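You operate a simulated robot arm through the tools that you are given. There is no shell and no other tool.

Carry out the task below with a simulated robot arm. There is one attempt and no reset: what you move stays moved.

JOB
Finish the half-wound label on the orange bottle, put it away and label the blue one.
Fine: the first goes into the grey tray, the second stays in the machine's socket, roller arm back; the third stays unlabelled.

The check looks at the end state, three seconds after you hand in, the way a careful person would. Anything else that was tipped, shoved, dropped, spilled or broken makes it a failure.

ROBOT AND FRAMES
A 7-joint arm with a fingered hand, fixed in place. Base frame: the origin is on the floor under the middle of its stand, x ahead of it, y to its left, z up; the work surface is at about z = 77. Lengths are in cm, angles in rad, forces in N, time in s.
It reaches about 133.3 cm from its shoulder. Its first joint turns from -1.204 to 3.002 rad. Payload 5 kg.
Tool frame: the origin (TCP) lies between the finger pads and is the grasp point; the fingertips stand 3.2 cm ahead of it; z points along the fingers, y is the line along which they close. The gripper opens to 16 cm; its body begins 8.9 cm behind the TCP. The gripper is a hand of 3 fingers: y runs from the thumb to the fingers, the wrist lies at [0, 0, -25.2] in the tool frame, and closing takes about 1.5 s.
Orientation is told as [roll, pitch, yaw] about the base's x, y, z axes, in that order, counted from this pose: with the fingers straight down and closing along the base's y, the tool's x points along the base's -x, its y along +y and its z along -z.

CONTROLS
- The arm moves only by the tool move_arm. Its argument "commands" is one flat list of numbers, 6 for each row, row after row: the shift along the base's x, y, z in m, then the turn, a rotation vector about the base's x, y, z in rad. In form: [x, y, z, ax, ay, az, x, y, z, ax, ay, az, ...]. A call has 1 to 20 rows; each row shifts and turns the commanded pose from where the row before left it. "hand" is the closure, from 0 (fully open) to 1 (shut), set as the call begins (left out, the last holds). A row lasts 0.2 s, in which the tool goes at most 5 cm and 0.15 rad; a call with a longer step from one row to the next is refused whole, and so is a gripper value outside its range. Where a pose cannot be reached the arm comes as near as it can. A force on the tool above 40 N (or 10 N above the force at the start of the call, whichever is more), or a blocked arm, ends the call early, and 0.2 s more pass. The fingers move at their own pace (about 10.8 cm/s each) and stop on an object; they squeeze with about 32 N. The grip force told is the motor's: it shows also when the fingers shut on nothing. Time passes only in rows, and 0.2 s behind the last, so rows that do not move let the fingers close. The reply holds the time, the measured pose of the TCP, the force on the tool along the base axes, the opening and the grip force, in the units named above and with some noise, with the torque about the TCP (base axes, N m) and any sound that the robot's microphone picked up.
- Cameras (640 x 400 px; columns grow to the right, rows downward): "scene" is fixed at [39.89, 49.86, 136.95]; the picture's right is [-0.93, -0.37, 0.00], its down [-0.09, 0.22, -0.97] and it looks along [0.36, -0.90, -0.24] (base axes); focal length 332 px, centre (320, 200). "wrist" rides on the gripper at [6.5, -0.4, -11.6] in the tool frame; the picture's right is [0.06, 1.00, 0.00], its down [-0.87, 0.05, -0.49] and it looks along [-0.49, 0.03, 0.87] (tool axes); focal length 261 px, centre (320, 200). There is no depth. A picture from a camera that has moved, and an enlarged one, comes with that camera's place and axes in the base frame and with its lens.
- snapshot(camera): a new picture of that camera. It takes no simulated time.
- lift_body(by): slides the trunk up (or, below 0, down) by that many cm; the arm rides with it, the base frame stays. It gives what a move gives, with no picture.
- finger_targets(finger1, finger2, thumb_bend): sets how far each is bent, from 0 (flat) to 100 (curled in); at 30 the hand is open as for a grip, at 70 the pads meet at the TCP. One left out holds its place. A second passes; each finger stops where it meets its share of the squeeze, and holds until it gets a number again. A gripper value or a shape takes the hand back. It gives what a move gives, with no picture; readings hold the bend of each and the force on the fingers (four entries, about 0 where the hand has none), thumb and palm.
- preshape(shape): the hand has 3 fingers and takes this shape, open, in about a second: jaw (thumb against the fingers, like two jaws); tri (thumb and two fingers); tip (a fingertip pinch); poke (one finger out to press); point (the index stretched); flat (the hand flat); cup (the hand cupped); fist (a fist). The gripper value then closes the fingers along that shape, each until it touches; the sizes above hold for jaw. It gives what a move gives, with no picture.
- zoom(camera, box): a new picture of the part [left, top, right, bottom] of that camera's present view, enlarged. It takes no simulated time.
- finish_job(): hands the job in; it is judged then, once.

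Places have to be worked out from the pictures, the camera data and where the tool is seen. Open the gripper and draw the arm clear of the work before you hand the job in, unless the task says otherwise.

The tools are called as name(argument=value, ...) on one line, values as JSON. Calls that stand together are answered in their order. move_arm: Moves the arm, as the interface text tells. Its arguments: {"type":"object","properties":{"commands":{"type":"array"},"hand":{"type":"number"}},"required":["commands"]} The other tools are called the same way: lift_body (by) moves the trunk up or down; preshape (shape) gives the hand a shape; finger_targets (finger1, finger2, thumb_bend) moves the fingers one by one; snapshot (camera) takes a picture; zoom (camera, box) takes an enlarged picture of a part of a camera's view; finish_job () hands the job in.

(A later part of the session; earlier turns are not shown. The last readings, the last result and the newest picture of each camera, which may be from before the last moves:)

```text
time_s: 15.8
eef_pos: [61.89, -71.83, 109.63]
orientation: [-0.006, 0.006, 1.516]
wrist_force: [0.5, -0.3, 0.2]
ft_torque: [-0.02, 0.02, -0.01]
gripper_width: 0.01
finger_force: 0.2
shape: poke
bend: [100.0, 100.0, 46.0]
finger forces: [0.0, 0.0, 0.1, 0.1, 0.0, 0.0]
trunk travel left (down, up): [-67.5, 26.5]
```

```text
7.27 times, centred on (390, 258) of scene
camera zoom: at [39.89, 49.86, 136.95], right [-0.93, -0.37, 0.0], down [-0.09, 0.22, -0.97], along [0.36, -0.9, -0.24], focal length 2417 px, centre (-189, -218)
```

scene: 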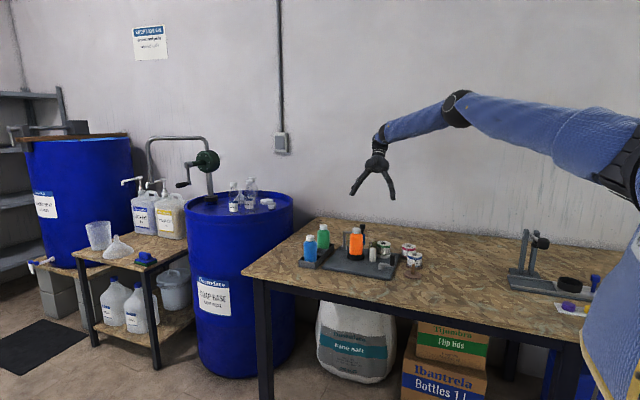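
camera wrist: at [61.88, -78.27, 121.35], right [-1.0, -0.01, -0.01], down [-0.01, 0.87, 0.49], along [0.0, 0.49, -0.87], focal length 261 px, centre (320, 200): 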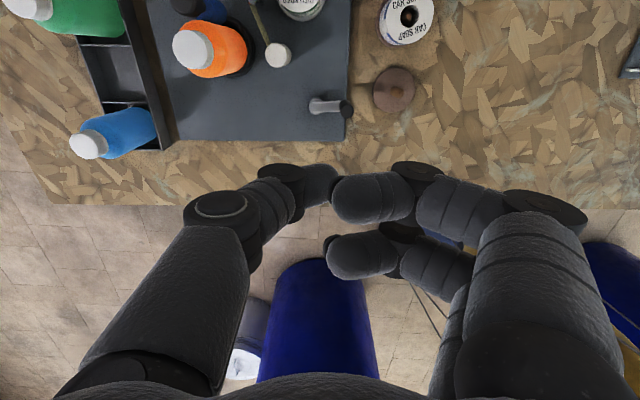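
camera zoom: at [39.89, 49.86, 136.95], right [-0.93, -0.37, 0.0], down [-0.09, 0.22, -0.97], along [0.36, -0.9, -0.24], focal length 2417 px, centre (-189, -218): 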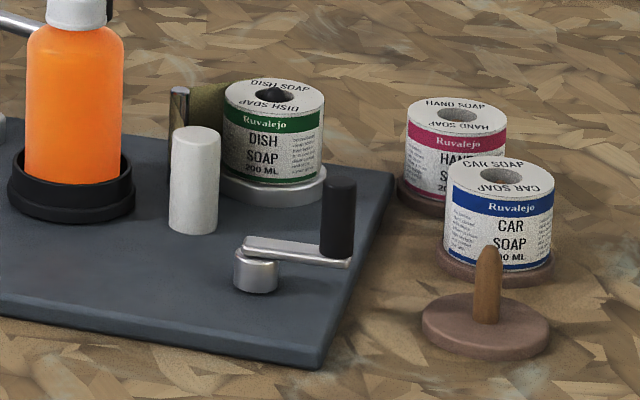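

Refined: hub at about (62.9,-71.3), crank radius about 4.3, white roller at (67.3,-77.9) with radius 1.45. I try a shape with only the thumb in the middle and the two fingers laid flat out of the way, and look at it.

finger_targets(finger1=0, finger2=0, thumb_bend=60)

snapshot(camera="wrist")

zoom(camera="scene", box=[360, 110, 460, 210])

```text
time_s: 16.8
eef_pos: [61.88, -71.86, 109.67]
orientation: [-0.005, 0.004, 1.517]
wrist_force: [-1.0, -0.3, -0.2]
ft_torque: [0.0, 0.02, 0.0]
gripper_width: 14.48
finger_force: 0.2
shape: fingers
bend: [0.0, 0.0, 60.0]
finger forces: [0.0, 0.0, 0.0, 0.0, 0.0, 0.0]
trunk travel left (down, up): [-67.5, 26.5]
```

```text
taken
camera wrist: at [61.89, -78.27, 121.34], right [-1.0, -0.01, -0.01], down [-0.01, 0.87, 0.49], along [0.0, 0.49, -0.87], focal length 261 px, centre (320, 200)
```

wrist: 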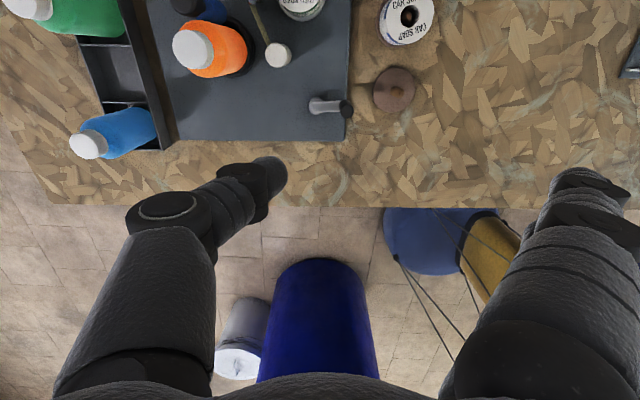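

```text
4.00 times, centred on (410, 160) of scene
camera zoom: at [39.89, 49.86, 136.95], right [-0.93, -0.37, 0.0], down [-0.09, 0.22, -0.97], along [0.36, -0.9, -0.24], focal length 1329 px, centre (-40, 360)
```

zoom: 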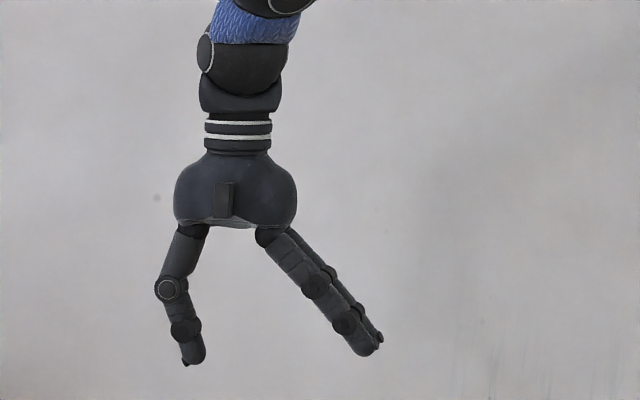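

The bent thumb's last segment hangs nearly vertical, about 3.1 cm off the tool axis with its tip 3.0–3.4 cm below the TCP, and the splayed fingers stay clear, so it makes a good pusher. I turn the hand so the fingers point to the free front side of the table and come over the +y side of the crank.

move_arm(commands=[-0.0008, 0.0047, -0.0069, 0, 0, -0.144, -0.0008, 0.0047, -0.0069, 0, 0, -0.144, -0.0008, 0.0047, -0.0069, 0, 0, -0.144, -0.0008, 0.0047, -0.0069, 0, 0, -0.144, -0.0008, 0.0047, -0.0069, 0, 0, -0.144, -0.0008, 0.0047, -0.0069, 0, 0, -0.144, -0.0008, 0.0047, -0.0069, 0, 0, -0.144, -0.0008, 0.0047, -0.0069, 0, 0, -0.144, -0.0008, 0.0047, -0.0069, 0, 0, -0.144, -0.0008, 0.0047, -0.0069, 0, 0, -0.144, -0.0008, 0.0047, -0.0069, 0, 0, -0.144, -0.0008, 0.0047, -0.0069, 0, 0, -0.144, -0.0008, 0.0047, -0.0069, 0, 0, -0.144, -0.0008, 0.0047, -0.0069, 0, 0, -0.144, 0, 0, 0, 0, 0, 0])

snapshot(camera="wrist")

zoom(camera="scene", box=[320, 140, 480, 300])

```text
time_s: 20.0
eef_pos: [60.72, -65.31, 100.08]
orientation: [-0.008, 0.005, -0.5]
wrist_force: [-0.3, -0.5, 0.2]
ft_torque: [-0.02, -0.03, 0.03]
gripper_width: 14.49
finger_force: 0.0
shape: fingers
bend: [0.0, 0.0, 60.0]
finger forces: [0.1, 0.1, 0.0, 0.0, 0.1, 0.1]
trunk travel left (down, up): [-67.5, 26.5]
```

```text
taken
camera wrist: at [54.93, -62.44, 111.58], right [0.42, 0.91, -0.01], down [0.79, -0.37, 0.49], along [0.44, -0.21, -0.87], focal length 261 px, centre (320, 200)
```

wrist: 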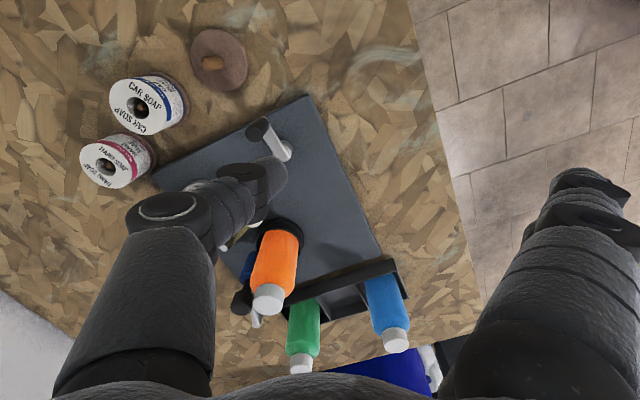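

```text
2.50 times, centred on (400, 220) of scene
camera zoom: at [39.89, 49.86, 136.95], right [-0.93, -0.37, 0.0], down [-0.09, 0.22, -0.97], along [0.36, -0.9, -0.24], focal length 831 px, centre (120, 150)
```

zoom: 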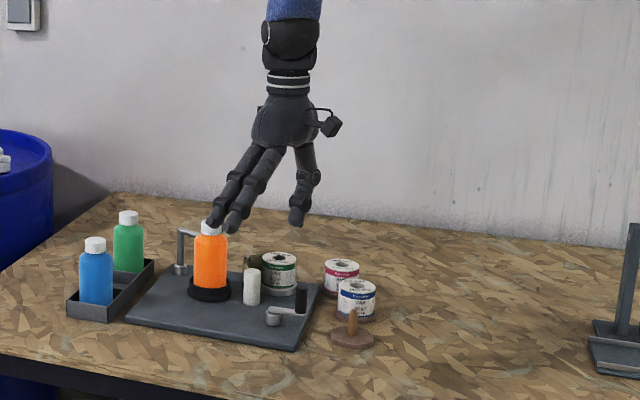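

The hand is in place, thumb up over the crank area. I zoom in to verify where crank knob and thumb tip are.

zoom(camera="wrist", box=[180, 90, 360, 230])

zoom(camera="scene", box=[365, 200, 435, 285])

```text
2.86 times, centred on (270, 160) of wrist
camera zoom: at [54.93, -62.44, 111.58], right [0.42, 0.91, -0.01], down [0.79, -0.37, 0.49], along [0.44, -0.21, -0.87], focal length 745 px, centre (463, 314)
```

zoom: 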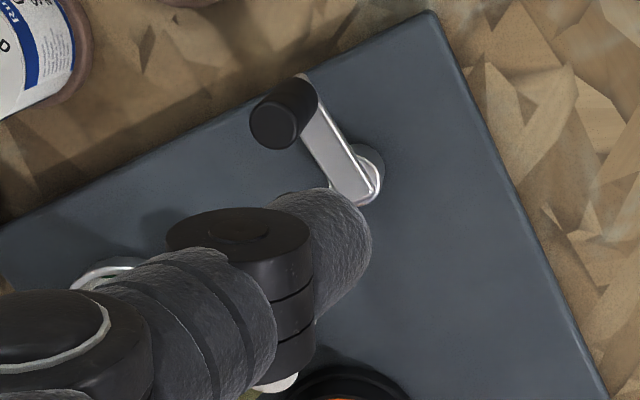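

```text
4.71 times, centred on (400, 242) of scene
camera zoom: at [39.89, 49.86, 136.95], right [-0.93, -0.37, 0.0], down [-0.09, 0.22, -0.97], along [0.36, -0.9, -0.24], focal length 1564 px, centre (-56, 0)
```

zoom: 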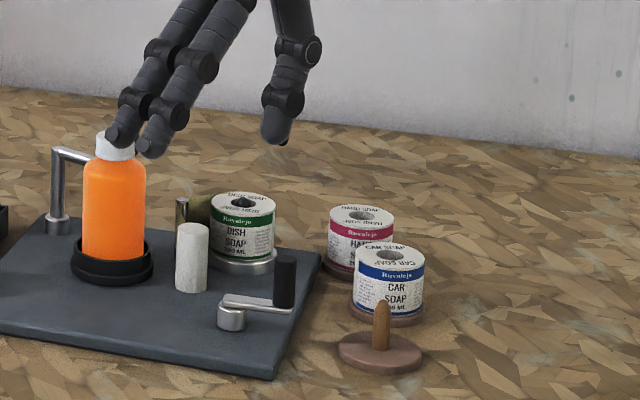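

Hub at about (62.6,-71.1), knob at (58.5,-71.5), thumb tip about 3.3 cm below the TCP and over (59.2,-68). I descend on the +y side of the crank, clear of it by about 1.5 cm.

move_arm(commands=[0, 0, -0.04, 0, 0, 0, 0, 0, -0.04, 0, 0, 0, 0, 0, -0.04, 0, 0, 0, 0, 0, -0.025, 0, 0, 0, 0, 0, -0.0165, 0, 0, 0, 0, 0, 0, 0, 0, 0])

snapshot(camera="wrist")

zoom(camera="scene", box=[330, 200, 450, 290])

```text
time_s: 21.4
eef_pos: [60.63, -65.2, 83.71]
orientation: [-0.005, 0.007, -0.501]
wrist_force: [-0.3, -0.3, 0.7]
ft_torque: [0.0, -0.03, 0.0]
gripper_width: 14.51
finger_force: 0.1
shape: fingers
bend: [0.0, 0.0, 60.0]
finger forces: [0.0, 0.0, 0.0, 0.1, 0.0, 0.0]
trunk travel left (down, up): [-67.5, 26.5]
```

```text
taken
camera wrist: at [54.94, -62.44, 95.41], right [0.42, 0.91, -0.01], down [0.79, -0.37, 0.49], along [0.44, -0.21, -0.87], focal length 261 px, centre (320, 200)
```

wrist: 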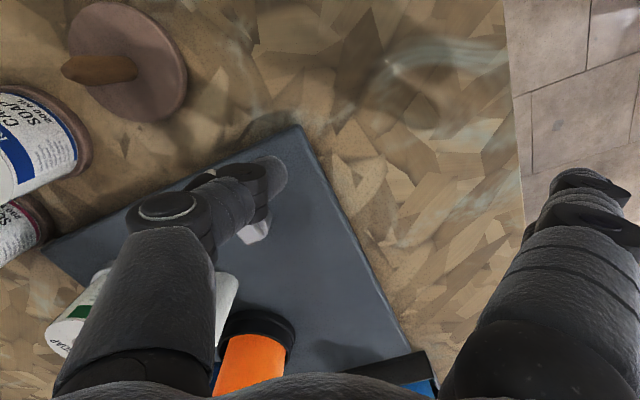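

```text
4.44 times, centred on (390, 245) of scene
camera zoom: at [39.89, 49.86, 136.95], right [-0.93, -0.37, 0.0], down [-0.09, 0.22, -0.97], along [0.36, -0.9, -0.24], focal length 1477 px, centre (9, 0)
```

zoom: 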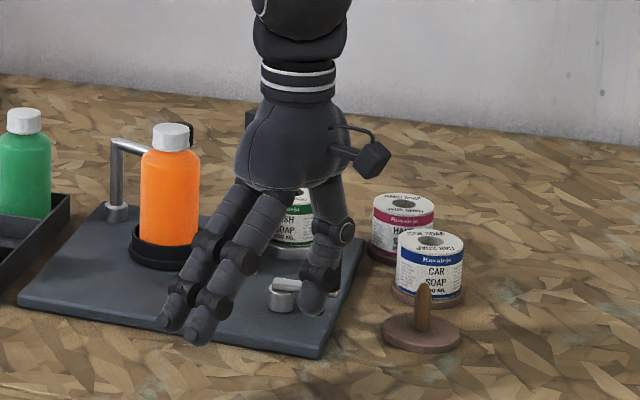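

The thumb is beside the crank at bar height. I push it about 35° counter-clockwise (seen from above), the direction that the web path suggests, as a small test.

move_arm(commands=[0.0016, -0.007, 0, 0, 0, 0, 0.0016, -0.007, 0, 0, 0, 0, -0.0018, -0.0044, 0, 0, 0, 0, -0.0018, -0.0044, 0, 0, 0, 0, -0.0006, -0.0046, 0, 0, 0, 0, -0.0006, -0.0046, 0, 0, 0, 0, 0.0006, -0.0046, 0, 0, 0, 0, 0.0006, -0.0046, 0, 0, 0, 0])

snapshot(camera="wrist")

zoom(camera="scene", box=[330, 200, 450, 290])

```text
time_s: 23.2
eef_pos: [60.66, -69.47, 83.72]
orientation: [-0.004, 0.005, -0.499]
wrist_force: [-0.3, 1.0, 0.4]
ft_torque: [0.01, 0.04, 0.01]
gripper_width: 14.5
finger_force: 0.0
shape: fingers
bend: [0.0, 0.0, 60.0]
finger forces: [0.0, 0.0, 0.0, 0.0, 0.5, 0.1]
trunk travel left (down, up): [-67.5, 26.5]
```

```text
taken
camera wrist: at [54.9, -66.58, 95.41], right [0.42, 0.91, -0.01], down [0.79, -0.37, 0.49], along [0.44, -0.21, -0.87], focal length 261 px, centre (320, 200)
```

wrist: 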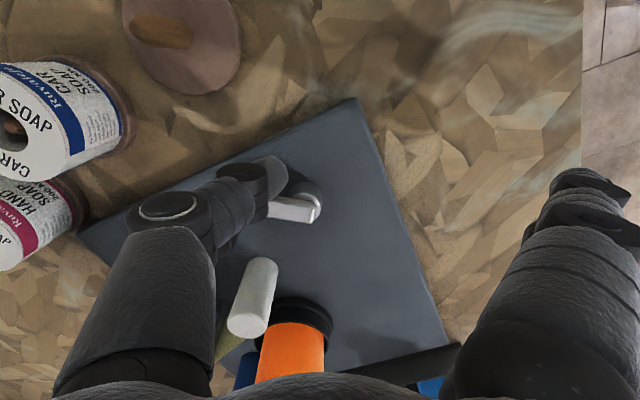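

```text
4.44 times, centred on (390, 245) of scene
camera zoom: at [39.89, 49.86, 136.95], right [-0.93, -0.37, 0.0], down [-0.09, 0.22, -0.97], along [0.36, -0.9, -0.24], focal length 1477 px, centre (9, 0)
```

zoom: 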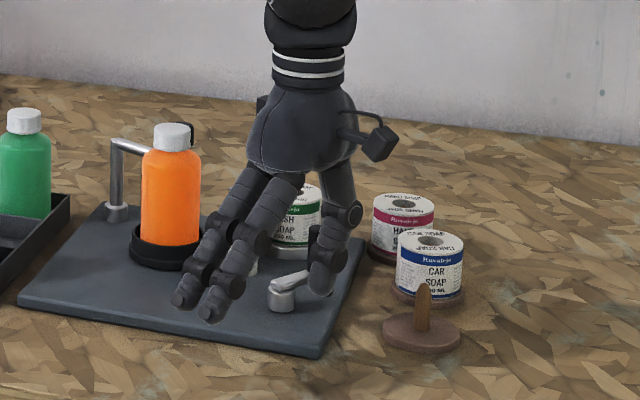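

The crank moved with almost no resistance (1 N). I check whether the label has moved.

zoom(camera="scene", box=[340, 222, 380, 276])

zoom(camera="wrist", box=[180, 130, 400, 400])

```text
7.41 times, centred on (360, 249) of scene
camera zoom: at [39.89, 49.86, 136.95], right [-0.93, -0.37, 0.0], down [-0.09, 0.22, -0.97], along [0.36, -0.9, -0.24], focal length 2462 px, centre (24, -163)
```

zoom: 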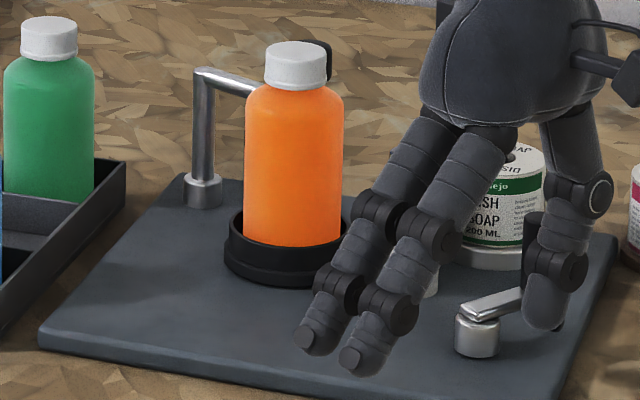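

```text
1.48 times, centred on (290, 265) of wrist
camera zoom: at [54.9, -66.58, 95.41], right [0.42, 0.91, -0.01], down [0.79, -0.37, 0.49], along [0.44, -0.21, -0.87], focal length 386 px, centre (364, 104)
```

zoom: 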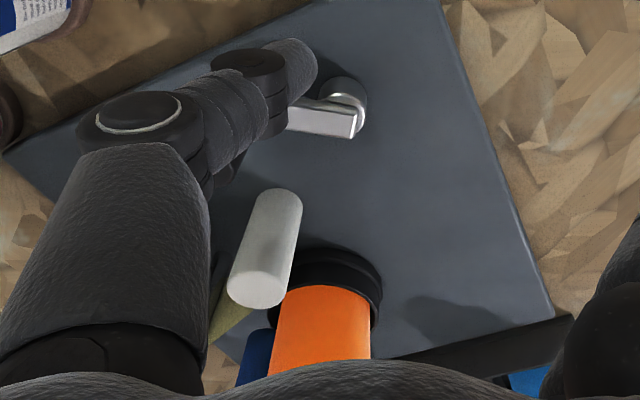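

Crank is at about 220° now. I continue counter-clockwise by some 90° along the circle and check the label again.

move_arm(commands=[0.0048, -0.0097, 0, 0, 0, 0, 0.0064, -0.007, 0, 0, 0, 0, 0.0079, -0.005, 0, 0, 0, 0, 0.0089, -0.0029, 0, 0, 0, 0, 0.0094, -0.0004, 0, 0, 0, 0, 0.0092, 0.0021, 0, 0, 0, 0])

zoom(camera="scene", box=[330, 215, 420, 285])

zoom(camera="wrist", box=[180, 130, 400, 400])

```text
time_s: 24.6
eef_pos: [65.41, -71.79, 83.7]
orientation: [-0.006, 0.007, -0.498]
wrist_force: [-0.8, 0.3, -0.4]
ft_torque: [-0.05, 0.01, -0.03]
gripper_width: 14.58
finger_force: 0.2
shape: fingers
bend: [0.0, 0.0, 60.0]
finger forces: [0.0, 0.0, 0.0, 0.1, 0.6, 0.1]
trunk travel left (down, up): [-67.5, 26.5]
```

```text
5.71 times, centred on (375, 250) of scene
camera zoom: at [39.89, 49.86, 136.95], right [-0.93, -0.37, 0.0], down [-0.09, 0.22, -0.97], along [0.36, -0.9, -0.24], focal length 1899 px, centre (6, -86)
```

zoom: 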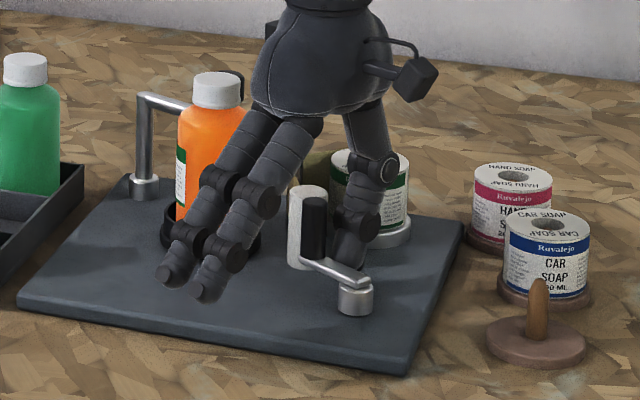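

```text
1.48 times, centred on (290, 265) of wrist
camera zoom: at [59.54, -68.9, 95.39], right [0.42, 0.91, -0.01], down [0.79, -0.37, 0.49], along [0.44, -0.21, -0.87], focal length 386 px, centre (364, 104)
```

zoom: 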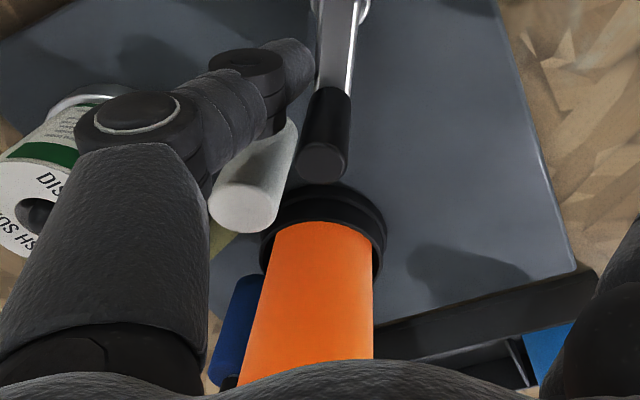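

The label's leading end has come into view on the left of the orange bottle, so counter-clockwise is the right sense. I continue in 60° portions to measure how far the bottle turns per crank angle.

move_arm(commands=[0.0083, 0.0043, 0, 0, 0, 0, 0.007, 0.0064, 0, 0, 0, 0, 0.005, 0.0079, 0, 0, 0, 0, 0.0029, 0.0089, 0, 0, 0, 0])

zoom(camera="scene", box=[330, 215, 420, 285])

zoom(camera="wrist", box=[180, 130, 400, 400])

```text
time_s: 25.6
eef_pos: [67.74, -68.84, 83.77]
orientation: [-0.004, 0.006, -0.499]
wrist_force: [0.2, 0.0, 0.4]
ft_torque: [-0.04, 0.01, 0.01]
gripper_width: 14.62
finger_force: 0.1
shape: fingers
bend: [0.0, 0.0, 60.0]
finger forces: [0.0, 0.0, 0.1, 0.1, 0.4, 0.1]
trunk travel left (down, up): [-67.5, 26.5]
```

```text
5.71 times, centred on (375, 250) of scene
camera zoom: at [39.89, 49.86, 136.95], right [-0.93, -0.37, 0.0], down [-0.09, 0.22, -0.97], along [0.36, -0.9, -0.24], focal length 1899 px, centre (6, -86)
```

zoom: 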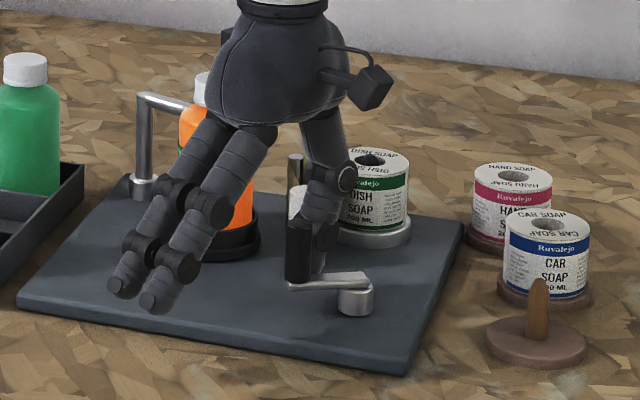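

```text
1.48 times, centred on (290, 265) of wrist
camera zoom: at [61.92, -66.09, 95.42], right [0.42, 0.91, -0.01], down [0.79, -0.37, 0.49], along [0.44, -0.21, -0.87], focal length 386 px, centre (364, 104)
```

zoom: 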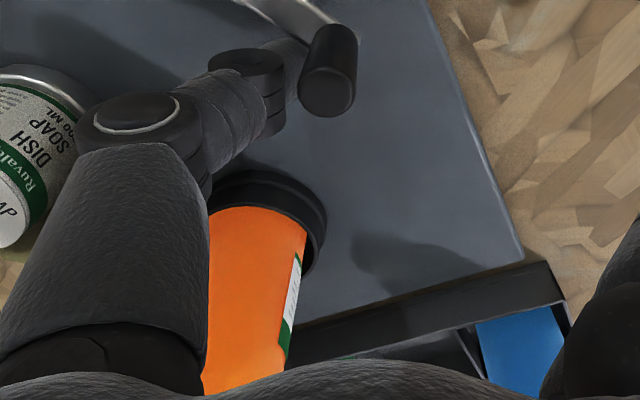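

The label edge keeps moving (now seen on the right side from the wrist camera). I continue another 75° of crank.

move_arm(commands=[-0.0005, 0.0083, 0, 0, 0, 0, -0.0021, 0.0092, 0, 0, 0, 0, -0.0043, 0.0083, 0, 0, 0, 0, -0.0064, 0.007, 0, 0, 0, 0, -0.0079, 0.005, 0, 0, 0, 0])

zoom(camera="scene", box=[330, 215, 420, 285])

zoom(camera="wrist", box=[180, 130, 400, 400])

```text
time_s: 26.8
eef_pos: [65.47, -65.1, 83.71]
orientation: [-0.005, 0.005, -0.499]
wrist_force: [1.0, -1.1, 0.1]
ft_torque: [-0.02, 0.01, 0.05]
gripper_width: 14.54
finger_force: 0.6
shape: fingers
bend: [0.0, 0.0, 60.0]
finger forces: [0.1, 0.0, 0.0, 0.0, 1.0, 0.1]
trunk travel left (down, up): [-67.5, 26.5]
```

```text
5.71 times, centred on (375, 250) of scene
camera zoom: at [39.89, 49.86, 136.95], right [-0.93, -0.37, 0.0], down [-0.09, 0.22, -0.97], along [0.36, -0.9, -0.24], focal length 1899 px, centre (6, -86)
```

zoom: 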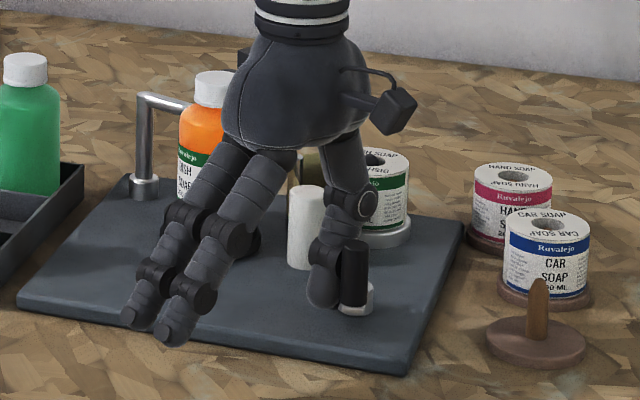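

```text
1.48 times, centred on (290, 265) of wrist
camera zoom: at [59.75, -62.31, 95.4], right [0.42, 0.91, 0.0], down [0.79, -0.37, 0.49], along [0.44, -0.21, -0.87], focal length 386 px, centre (364, 104)
```

zoom: 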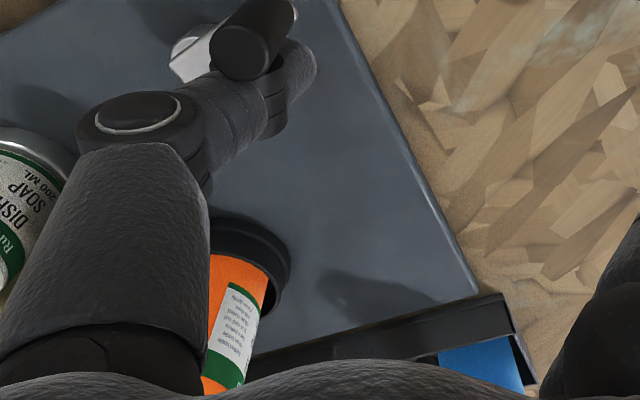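

Label text is now appearing on the scene side, so it is winding. I turn on to about one full crank turn from the start and then look from several sides.

move_arm(commands=[-0.0089, 0.0029, 0, 0, 0, 0, -0.0094, 0.0004, 0, 0, 0, 0, -0.0092, -0.0021, 0, 0, 0, 0, -0.0083, -0.0043, 0, 0, 0, 0])

zoom(camera="scene", box=[330, 215, 420, 285])

zoom(camera="wrist", box=[180, 130, 400, 400])

```text
time_s: 27.8
eef_pos: [62.41, -65.31, 84.04]
orientation: [-0.003, -0.003, -0.498]
wrist_force: [0.8, 0.4, 0.3]
ft_torque: [-0.03, -0.04, 0.0]
gripper_width: 14.46
finger_force: 0.0
shape: fingers
bend: [0.0, 0.0, 60.0]
finger forces: [0.1, 0.0, 0.0, 0.0, 0.7, 0.1]
trunk travel left (down, up): [-67.5, 26.5]
stopped in row 4: the force on the tool passed its limit at 43 N (the readings are from after the stop); the commanded pose is now the measured one
```

```text
5.71 times, centred on (375, 250) of scene
camera zoom: at [39.89, 49.86, 136.95], right [-0.93, -0.37, 0.0], down [-0.09, 0.22, -0.97], along [0.36, -0.9, -0.24], focal length 1899 px, centre (6, -86)
```

zoom: 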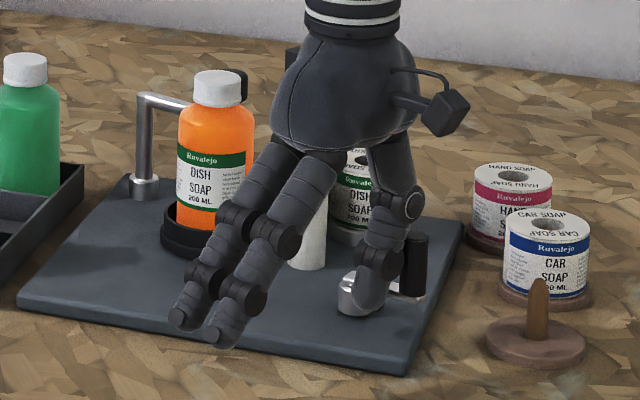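

```text
1.48 times, centred on (290, 265) of wrist
camera zoom: at [56.61, -62.57, 95.63], right [0.42, 0.91, 0.0], down [0.79, -0.37, 0.49], along [0.45, -0.21, -0.87], focal length 386 px, centre (364, 104)
```

zoom: 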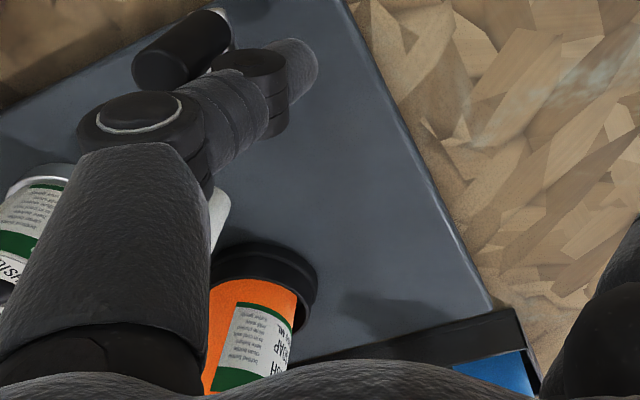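

The crank stopped against 43 N near 160°: perhaps the label ran out or the machine reached a stop. I back off, rise and look at the label from outside.

move_arm(commands=[0.006, 0.004, 0, 0, 0, 0, 0.003, 0.003, 0.02, 0, 0, 0, 0, 0, 0.04, 0, 0, 0, 0, 0, 0.04, 0, 0, 0, 0, 0, 0.04, 0, 0, 0, 0, 0, 0.04, 0, 0, 0])

zoom(camera="scene", box=[330, 215, 420, 285])

zoom(camera="scene", box=[345, 225, 375, 270])

snapshot(camera="wrist")

```text
time_s: 29.2
eef_pos: [63.33, -64.61, 102.07]
orientation: [-0.004, -0.002, -0.499]
wrist_force: [-0.6, 0.1, 0.2]
ft_torque: [-0.01, -0.02, 0.02]
gripper_width: 14.48
finger_force: 0.1
shape: fingers
bend: [0.0, 0.0, 60.0]
finger forces: [0.1, 0.0, 0.0, 0.1, 0.1, 0.0]
trunk travel left (down, up): [-67.5, 26.5]
```

```text
5.71 times, centred on (375, 250) of scene
camera zoom: at [39.89, 49.86, 136.95], right [-0.93, -0.37, 0.0], down [-0.09, 0.22, -0.97], along [0.36, -0.9, -0.24], focal length 1899 px, centre (6, -86)
```

zoom: 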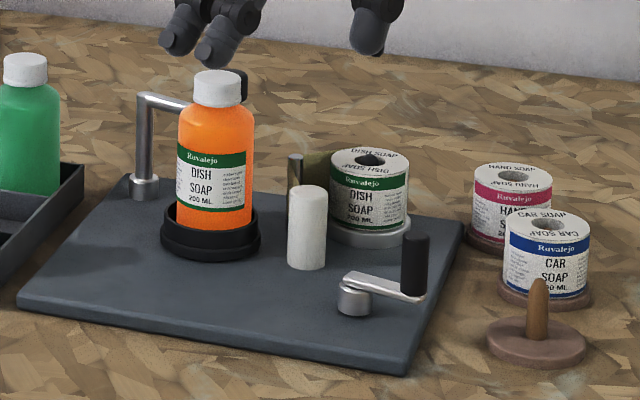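

```text
8.89 times, centred on (360, 248) of scene
camera zoom: at [39.89, 49.86, 136.95], right [-0.93, -0.37, 0.0], down [-0.09, 0.22, -0.97], along [0.36, -0.9, -0.24], focal length 2954 px, centre (-36, -222)
```

zoom: 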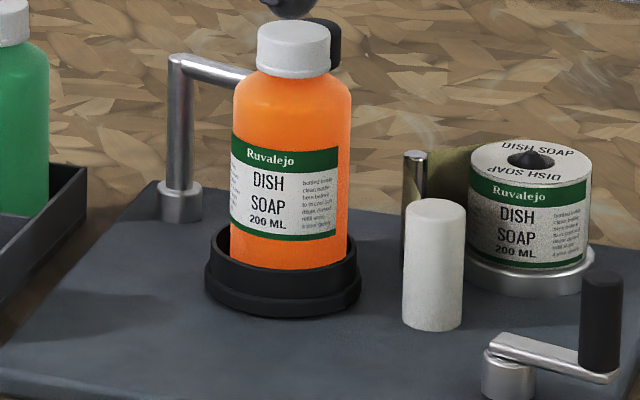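

```text
taken
camera wrist: at [57.4, -61.84, 113.72], right [0.42, 0.91, 0.0], down [0.79, -0.37, 0.49], along [0.45, -0.21, -0.87], focal length 261 px, centre (320, 200)
```

wrist: 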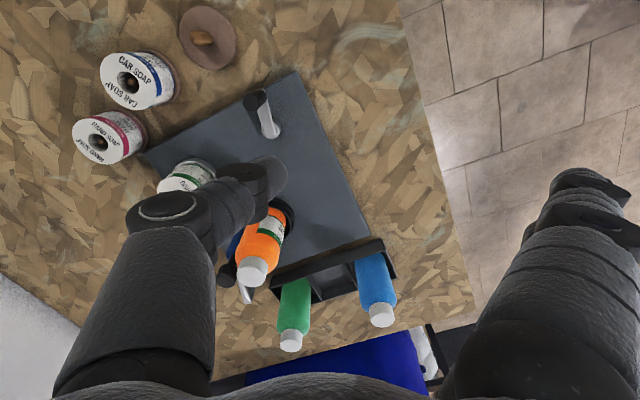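

The label now reads fully "Ruvalejo DISH SOAP 200 ML" with its leading end at the right. To see the trailing end at the roller I reopen the hand and go to a viewpoint behind the machine.

preshape(shape="jaw")

move_arm(commands=[0.0148, -0.0193, 0.006, 0, 0, 0.148, 0.0148, -0.0193, 0.006, 0, 0, 0.148, 0.0148, -0.0193, 0.006, 0, 0, 0.148, 0.0148, -0.0193, 0.006, 0, 0, 0.148, 0.0148, -0.0193, 0.006, 0, 0, 0.148, 0.0148, -0.0193, 0.006, 0, 0, 0.148, 0.0148, -0.0193, 0.006, 0, 0, 0.148, 0.0148, -0.0193, 0, 0, 0, 0.148, 0.0148, -0.0193, 0, 0, 0, 0.148, 0.0148, -0.0193, 0, 0, 0, 0.148, 0.0148, -0.0193, 0, 0, 0, 0.148, 0.0148, -0.0193, 0, 0, 0, 0.148, 0.0148, -0.0193, 0, 0, 0, 0.148, 0.0148, -0.0193, 0, 0, 0, 0.148, 0, 0, 0, 0.13, 0, 0, 0, 0, 0, 0.13, 0, 0, 0, 0, 0, 0.13, 0, 0, 0, 0, 0, 0.13, 0, 0])

snapshot(camera="wrist")

```text
time_s: 30.1
eef_pos: [63.29, -64.75, 102.02]
orientation: [-0.004, -0.003, -0.5]
wrist_force: [-0.5, -0.2, 0.3]
ft_torque: [-0.03, 0.03, 0.02]
gripper_width: 15.99
finger_force: 0.1
shape: jaw
bend: [30.0, 30.0, 30.0]
finger forces: [0.0, 0.0, 0.0, 0.1, 0.0, 0.0]
trunk travel left (down, up): [-67.5, 26.5]
```

```text
time_s: 33.9
eef_pos: [80.24, -88.51, 107.25]
orientation: [-0.007, -0.46, 1.574]
wrist_force: [-0.6, -1.1, -0.2]
ft_torque: [-0.03, -0.02, 0.0]
gripper_width: 16.0
finger_force: 0.0
shape: jaw
bend: [30.0, 30.0, 30.0]
finger forces: [0.1, 0.0, 0.0, 0.1, 0.0, 0.0]
out of reach, approached as far as the arm can: row 16, 17, 18
trunk travel left (down, up): [-67.5, 26.5]
```

```text
taken
camera wrist: at [80.68, -99.53, 114.73], right [-1.0, -0.06, -0.03], down [-0.06, 0.56, 0.83], along [-0.03, 0.83, -0.56], focal length 261 px, centre (320, 200)
```

wrist: 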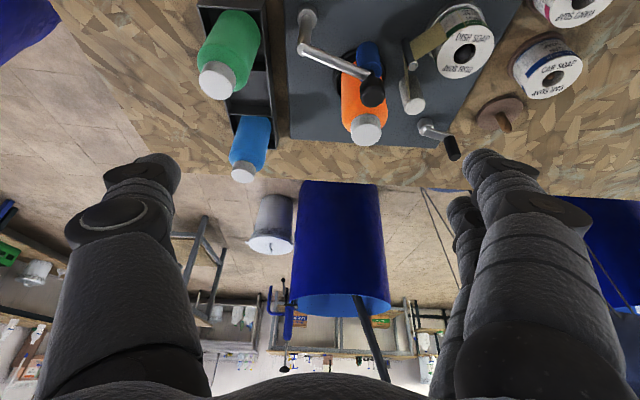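

The reach limit held me a little short, but the view is good. I zoom in on the bottle.

zoom(camera="wrist", box=[320, 20, 410, 150])

zoom(camera="wrist", box=[280, 0, 500, 170])

```text
3.08 times, centred on (365, 85) of wrist
camera zoom: at [80.68, -99.53, 114.73], right [-1.0, -0.06, -0.03], down [-0.06, 0.56, 0.83], along [-0.03, 0.83, -0.56], focal length 802 px, centre (182, 554)
```

zoom: 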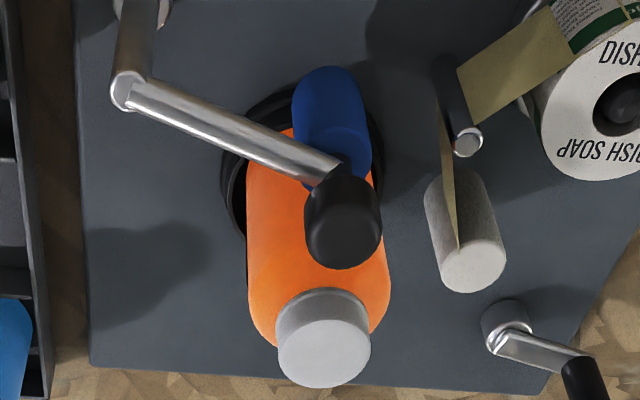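

```text
2.35 times, centred on (390, 85) of wrist
camera zoom: at [80.68, -99.53, 114.73], right [-1.0, -0.06, -0.03], down [-0.06, 0.56, 0.83], along [-0.03, 0.83, -0.56], focal length 613 px, centre (155, 471)
```

zoom: 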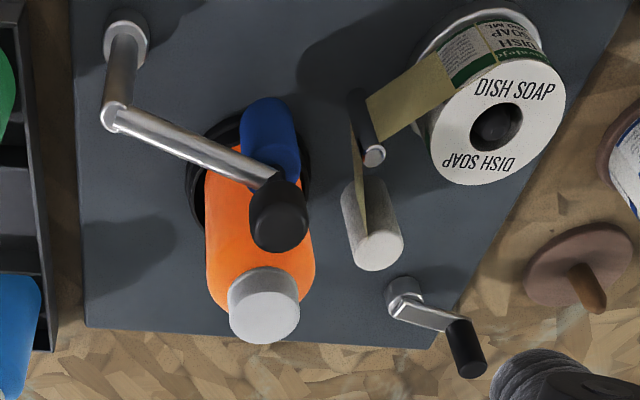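

From behind, no label is visible between about -155° and +5°, so the label's trailing end has left the web and passed the roller: the orange label is complete. Next I go back above the roller arm's knob, upright and half closed, to swing it back.

move_arm(commands=[-0.0174, 0.0175, 0, -0.13, 0, 0, -0.0174, 0.0175, 0, -0.13, 0, 0, -0.0174, 0.0175, -0.01, -0.13, 0, 0, -0.0174, 0.0175, -0.02, -0.13, 0, 0, -0.0174, 0.0175, -0.02, 0, 0, 0, 0, 0, 0, 0, 0, 0], hand=0.55)

zoom(camera="wrist", box=[180, 40, 440, 290])

```text
time_s: 35.3
eef_pos: [71.65, -79.92, 102.09]
orientation: [-0.004, 0.064, 1.575]
wrist_force: [-0.2, -0.1, 0.3]
ft_torque: [-0.04, -0.02, 0.0]
gripper_width: 7.24
finger_force: 0.1
shape: jaw
bend: [73.0, 73.0, 70.0]
finger forces: [0.1, 0.0, 0.1, 0.1, 0.0, 0.0]
trunk travel left (down, up): [-67.5, 26.5]
```

```text
1.60 times, centred on (310, 165) of wrist
camera zoom: at [72.11, -85.6, 114.02], right [-1.0, -0.07, 0.0], down [-0.06, 0.9, 0.44], along [-0.03, 0.43, -0.9], focal length 417 px, centre (336, 256)
```

zoom: 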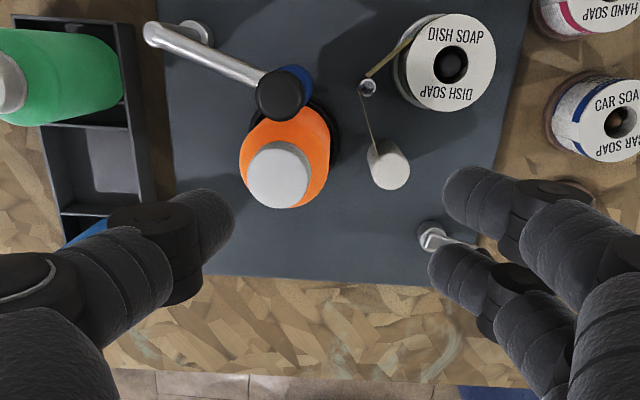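

The knob is at about (74.9,-83.5). I correct the small tilt, turn slightly so the two fingers stay away from the bottle, and centre over the knob.

move_arm(commands=[0.011, -0.0115, 0, 0.064, 0, 0, 0.011, -0.0115, 0, 0, 0, 0.075, 0.0115, -0.012, -0.015, 0, 0, 0.05, 0, 0, -0.015, 0, 0, 0, 0, 0, 0, 0, 0, 0])

zoom(camera="wrist", box=[180, 40, 440, 290])

```text
time_s: 36.5
eef_pos: [74.95, -83.37, 99.04]
orientation: [-0.004, -0.002, 1.698]
wrist_force: [0.5, 0.4, 0.5]
ft_torque: [0.01, -0.02, 0.05]
gripper_width: 7.22
finger_force: 0.0
shape: jaw
bend: [73.0, 73.0, 70.0]
finger forces: [0.1, 0.1, 0.0, 0.0, 0.0, 0.0]
trunk travel left (down, up): [-67.5, 26.5]
```

```text
1.60 times, centred on (310, 165) of wrist
camera zoom: at [76.24, -89.83, 110.58], right [-0.98, -0.19, 0.0], down [-0.17, 0.85, 0.49], along [-0.09, 0.49, -0.87], focal length 417 px, centre (336, 256)
```

zoom: 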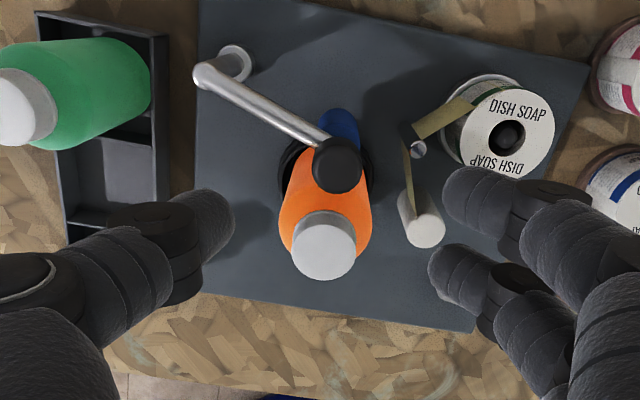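

Knob at (75.1,-83.7), nearly centred. I descend with a small correction.

move_arm(commands=[0.001, -0.003, -0.02, 0, 0, 0, 0, 0, -0.02, 0, 0, 0, 0, 0, -0.02, 0, 0, 0, 0, 0, -0.0145, 0, 0, 0, 0, 0, 0, 0, 0, 0])

zoom(camera="wrist", box=[180, 60, 440, 310])

zoom(camera="scene", box=[330, 200, 400, 265])

```text
time_s: 37.7
eef_pos: [75.09, -83.71, 91.66]
orientation: [-0.005, -0.003, 1.699]
wrist_force: [0.8, 0.2, 0.2]
ft_torque: [0.02, 0.01, 0.01]
gripper_width: 7.25
finger_force: 0.0
shape: jaw
bend: [73.0, 73.0, 70.0]
finger forces: [0.1, 0.0, 0.0, 0.0, 0.1, 0.0]
trunk travel left (down, up): [-67.5, 26.5]
```

```text
1.60 times, centred on (310, 185) of wrist
camera zoom: at [76.36, -90.12, 103.19], right [-0.98, -0.19, 0.0], down [-0.17, 0.85, 0.49], along [-0.09, 0.49, -0.87], focal length 417 px, centre (336, 224)
```

zoom: 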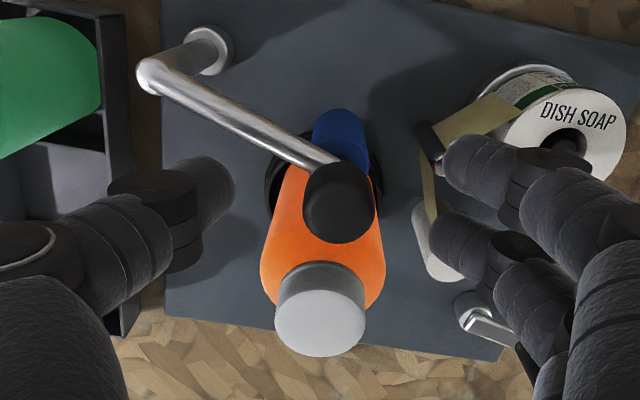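

```text
6.15 times, centred on (365, 232) of scene
camera zoom: at [39.89, 49.86, 136.95], right [-0.93, -0.37, 0.0], down [-0.09, 0.22, -0.97], along [0.36, -0.9, -0.24], focal length 2045 px, centre (43, 0)
```

zoom: 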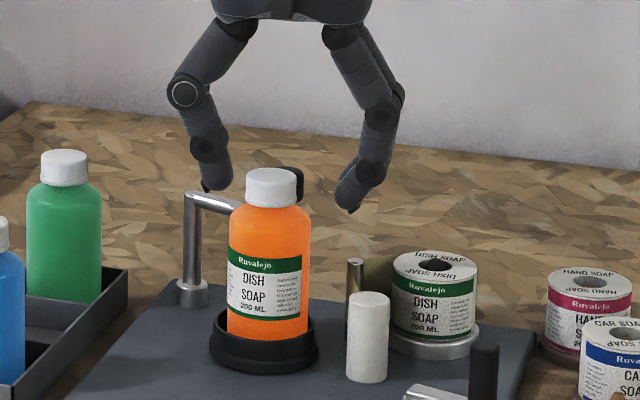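

The knob is well centred between the fingers. I close on it.

move_arm(commands=[0, 0, 0, 0, 0, 0, 0, 0, 0, 0, 0, 0, 0, 0, 0, 0, 0, 0, 0, 0, 0, 0, 0, 0, 0, 0, 0, 0, 0, 0, 0, 0, 0, 0, 0, 0], hand=0.95)

zoom(camera="wrist", box=[180, 60, 440, 310])

```text
time_s: 39.1
eef_pos: [75.18, -83.74, 91.44]
orientation: [-0.005, -0.003, 1.698]
wrist_force: [1.0, -0.6, -2.7]
ft_torque: [-0.05, 0.02, 0.0]
gripper_width: 1.25
finger_force: 31.7
shape: jaw
bend: [71.0, 72.0, 70.0]
finger forces: [11.7, 15.3, 0.0, 0.1, 28.2, 0.0]
trunk travel left (down, up): [-67.5, 26.5]
```

```text
1.60 times, centred on (310, 185) of wrist
camera zoom: at [76.39, -90.16, 103.12], right [-0.98, -0.19, 0.0], down [-0.17, 0.85, 0.49], along [-0.09, 0.49, -0.87], focal length 417 px, centre (336, 224)
```

zoom: 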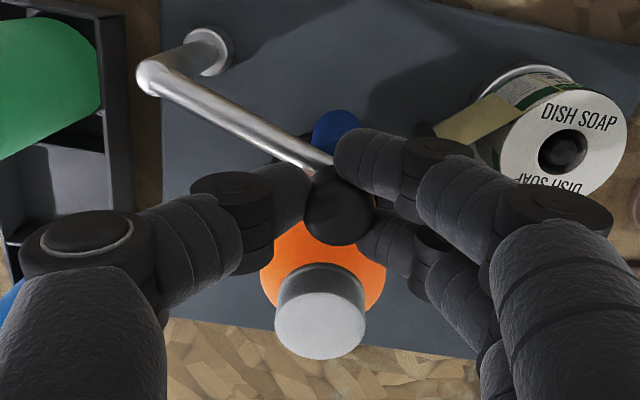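

Firm grip with hardly any side force. I swing the arm back along the arc, turning the hand along with it.

move_arm(commands=[-0.0015, -0.0054, 0, 0, 0, 0.0717, -0.0011, -0.0055, 0, 0, 0, 0.0717, -0.0007, -0.0055, 0, 0, 0, 0.0717, -0.0003, -0.0056, 0, 0, 0, 0.0717, 0.0001, -0.0056, 0, 0, 0, 0.0717, 0.0005, -0.0055, 0, 0, 0, 0.0717, 0.0009, -0.0055, 0, 0, 0, 0.0717, 0.0013, -0.0055, 0, 0, 0, 0.0717])

zoom(camera="wrist", box=[180, 60, 440, 310])

zoom(camera="scene", box=[330, 200, 400, 265])

```text
time_s: 40.9
eef_pos: [75.06, -88.09, 91.46]
orientation: [-0.002, -0.002, 2.272]
wrist_force: [6.6, -0.1, 2.1]
ft_torque: [0.02, -0.1, -0.02]
gripper_width: 1.21
finger_force: 31.7
shape: jaw
bend: [71.0, 72.0, 70.0]
finger forces: [13.4, 15.5, 0.0, 0.0, 32.0, 0.0]
trunk travel left (down, up): [-67.5, 26.5]
```

```text
1.60 times, centred on (310, 185) of wrist
camera zoom: at [79.64, -92.83, 103.1], right [-0.72, -0.69, 0.0], down [-0.6, 0.63, 0.49], along [-0.34, 0.36, -0.87], focal length 417 px, centre (336, 224)
```

zoom: 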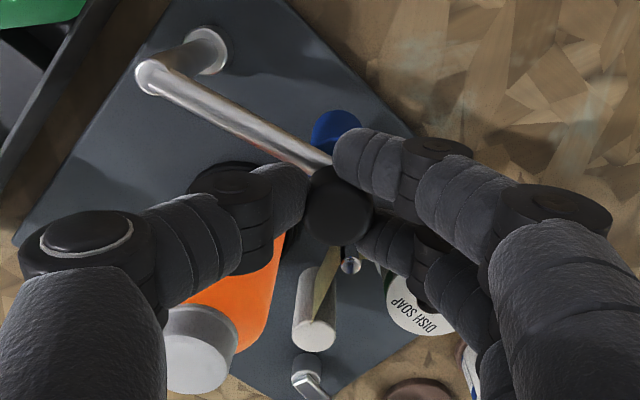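

```text
6.15 times, centred on (365, 232) of scene
camera zoom: at [39.89, 49.86, 136.95], right [-0.93, -0.37, 0.0], down [-0.09, 0.22, -0.97], along [0.36, -0.9, -0.24], focal length 2045 px, centre (43, 0)
```

zoom: 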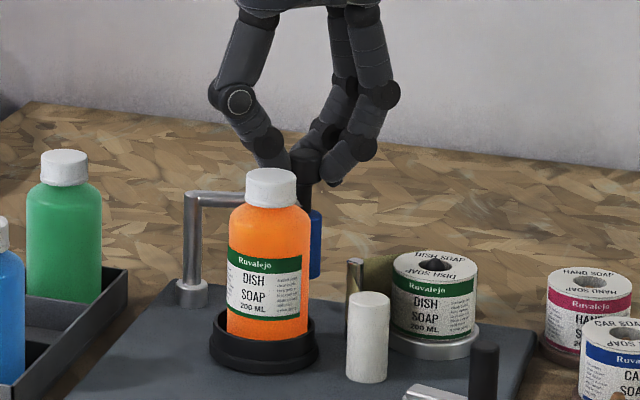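

Smooth, with under 7 N. I bring it a bit further, to the original rest position and slightly beyond if it goes freely.

move_arm(commands=[0.0018, -0.0053, 0, 0, 0, 0.0717, 0.002, -0.0048, 0, 0, 0, 0.065])

```text
time_s: 41.5
eef_pos: [75.28, -88.6, 91.56]
orientation: [-0.006, -0.007, 2.41]
wrist_force: [-9.7, 30.5, -3.7]
ft_torque: [0.69, 0.17, -0.23]
gripper_width: 1.14
finger_force: 31.9
shape: jaw
bend: [71.0, 72.0, 70.0]
finger forces: [9.3, 29.2, 0.0, 0.0, 35.1, 0.0]
trunk travel left (down, up): [-67.5, 26.5]
```

The arm met its stop at the original position. I relax the push, release, and rise.

move_arm(commands=[-0.001, 0.005, 0, 0, 0, 0, 0, 0, 0, 0, 0, 0])

move_arm(commands=[0, 0, 0, 0, 0, 0, 0, 0, 0, 0, 0, 0, 0, 0, 0, 0, 0, 0, 0, 0, 0, 0, 0, 0], hand=0.5)

move_arm(commands=[0, 0, 0.02, 0, 0, 0, 0, 0, 0.04, 0, 0, 0, 0, 0, 0.04, 0, 0, 0, 0, 0, 0.04, 0, 0, 0])

zoom(camera="wrist", box=[100, 0, 480, 290])

zoom(camera="scene", box=[320, 200, 430, 285])

```text
time_s: 42.1
eef_pos: [75.27, -88.67, 91.56]
orientation: [-0.004, -0.002, 2.406]
wrist_force: [-3.8, 15.7, -7.4]
ft_torque: [0.39, 0.13, -0.25]
gripper_width: 1.1
finger_force: 32.1
shape: jaw
bend: [71.0, 72.0, 70.0]
finger forces: [14.3, 26.9, 0.0, 0.0, 31.3, 0.1]
trunk travel left (down, up): [-67.5, 26.5]
```

```text
time_s: 43.1
eef_pos: [75.29, -88.64, 91.58]
orientation: [-0.004, -0.001, 2.407]
wrist_force: [0.2, 0.7, -1.3]
ft_torque: [0.04, 0.0, 0.0]
gripper_width: 7.94
finger_force: 0.1
shape: jaw
bend: [72.0, 72.0, 70.0]
finger forces: [0.0, 0.1, 0.0, 0.0, 0.0, 0.0]
trunk travel left (down, up): [-67.5, 26.5]
```

```text
time_s: 44.1
eef_pos: [75.18, -88.53, 105.69]
orientation: [-0.003, -0.001, 2.409]
wrist_force: [0.3, -0.1, -1.2]
ft_torque: [-0.02, -0.03, -0.01]
gripper_width: 7.92
finger_force: 0.0
shape: jaw
bend: [72.0, 72.0, 70.0]
finger forces: [0.0, 0.0, 0.1, 0.0, 0.0, 0.0]
trunk travel left (down, up): [-67.5, 26.5]
```

```text
1.38 times, centred on (290, 145) of wrist
camera zoom: at [80.35, -92.59, 117.3], right [-0.62, -0.78, 0.0], down [-0.68, 0.54, 0.49], along [-0.38, 0.31, -0.87], focal length 360 px, centre (361, 276)
```

zoom: 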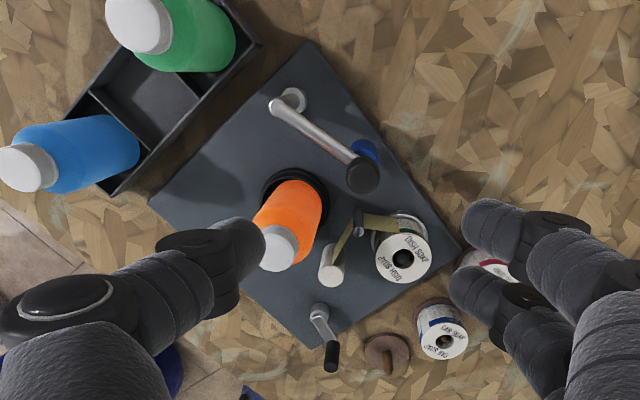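

```text
4.71 times, centred on (375, 242) of scene
camera zoom: at [39.89, 49.86, 136.95], right [-0.93, -0.37, 0.0], down [-0.09, 0.22, -0.97], along [0.36, -0.9, -0.24], focal length 1564 px, centre (61, 0)
```

zoom: 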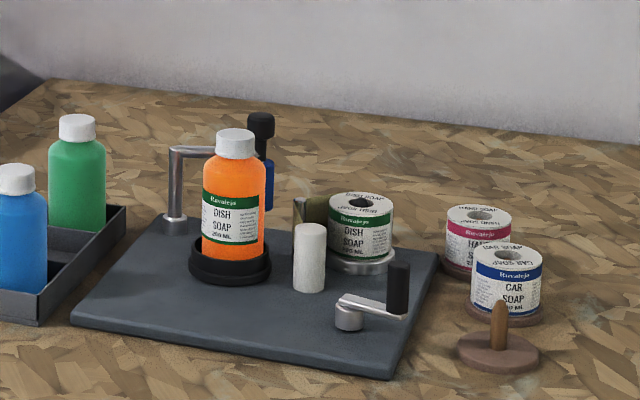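

Roller arm is back at its rest. I go to a viewpoint from the far (+x) side to verify the end of the orange label and to measure the tray cells.

move_arm(commands=[0.022, 0.019, 0.005, 0, 0, 0.146, 0.022, 0.019, 0.005, 0, 0, 0.146, 0.022, 0.019, 0, 0, 0, 0.146, 0.022, 0.019, 0, 0, 0, 0.146, 0.022, 0.019, 0, 0, 0, 0.146, 0, 0, 0, 0, 0, 0], hand=0)

snapshot(camera="wrist")

```text
time_s: 45.5
eef_pos: [86.23, -79.14, 106.52]
orientation: [-0.006, -0.003, 3.14]
wrist_force: [-0.2, 0.4, 0.0]
ft_torque: [0.0, -0.02, -0.05]
gripper_width: 15.96
finger_force: 0.1
shape: jaw
bend: [30.0, 30.0, 30.0]
finger forces: [0.0, 0.1, 0.1, 0.0, 0.1, 0.0]
trunk travel left (down, up): [-67.5, 26.5]
```

```text
taken
camera wrist: at [92.8, -78.82, 118.14], right [0.06, -1.0, -0.01], down [-0.87, -0.06, 0.49], along [-0.49, -0.03, -0.87], focal length 261 px, centre (320, 200)
```

wrist: 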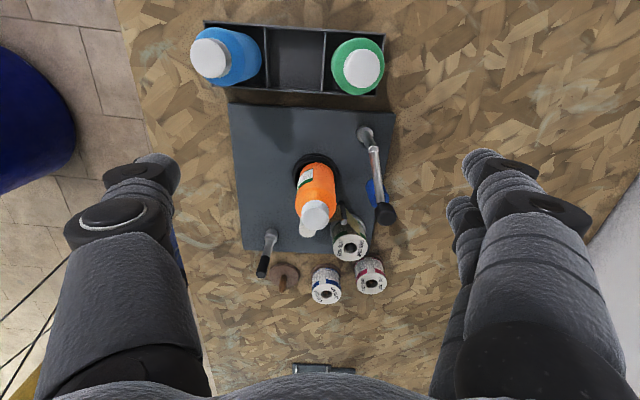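

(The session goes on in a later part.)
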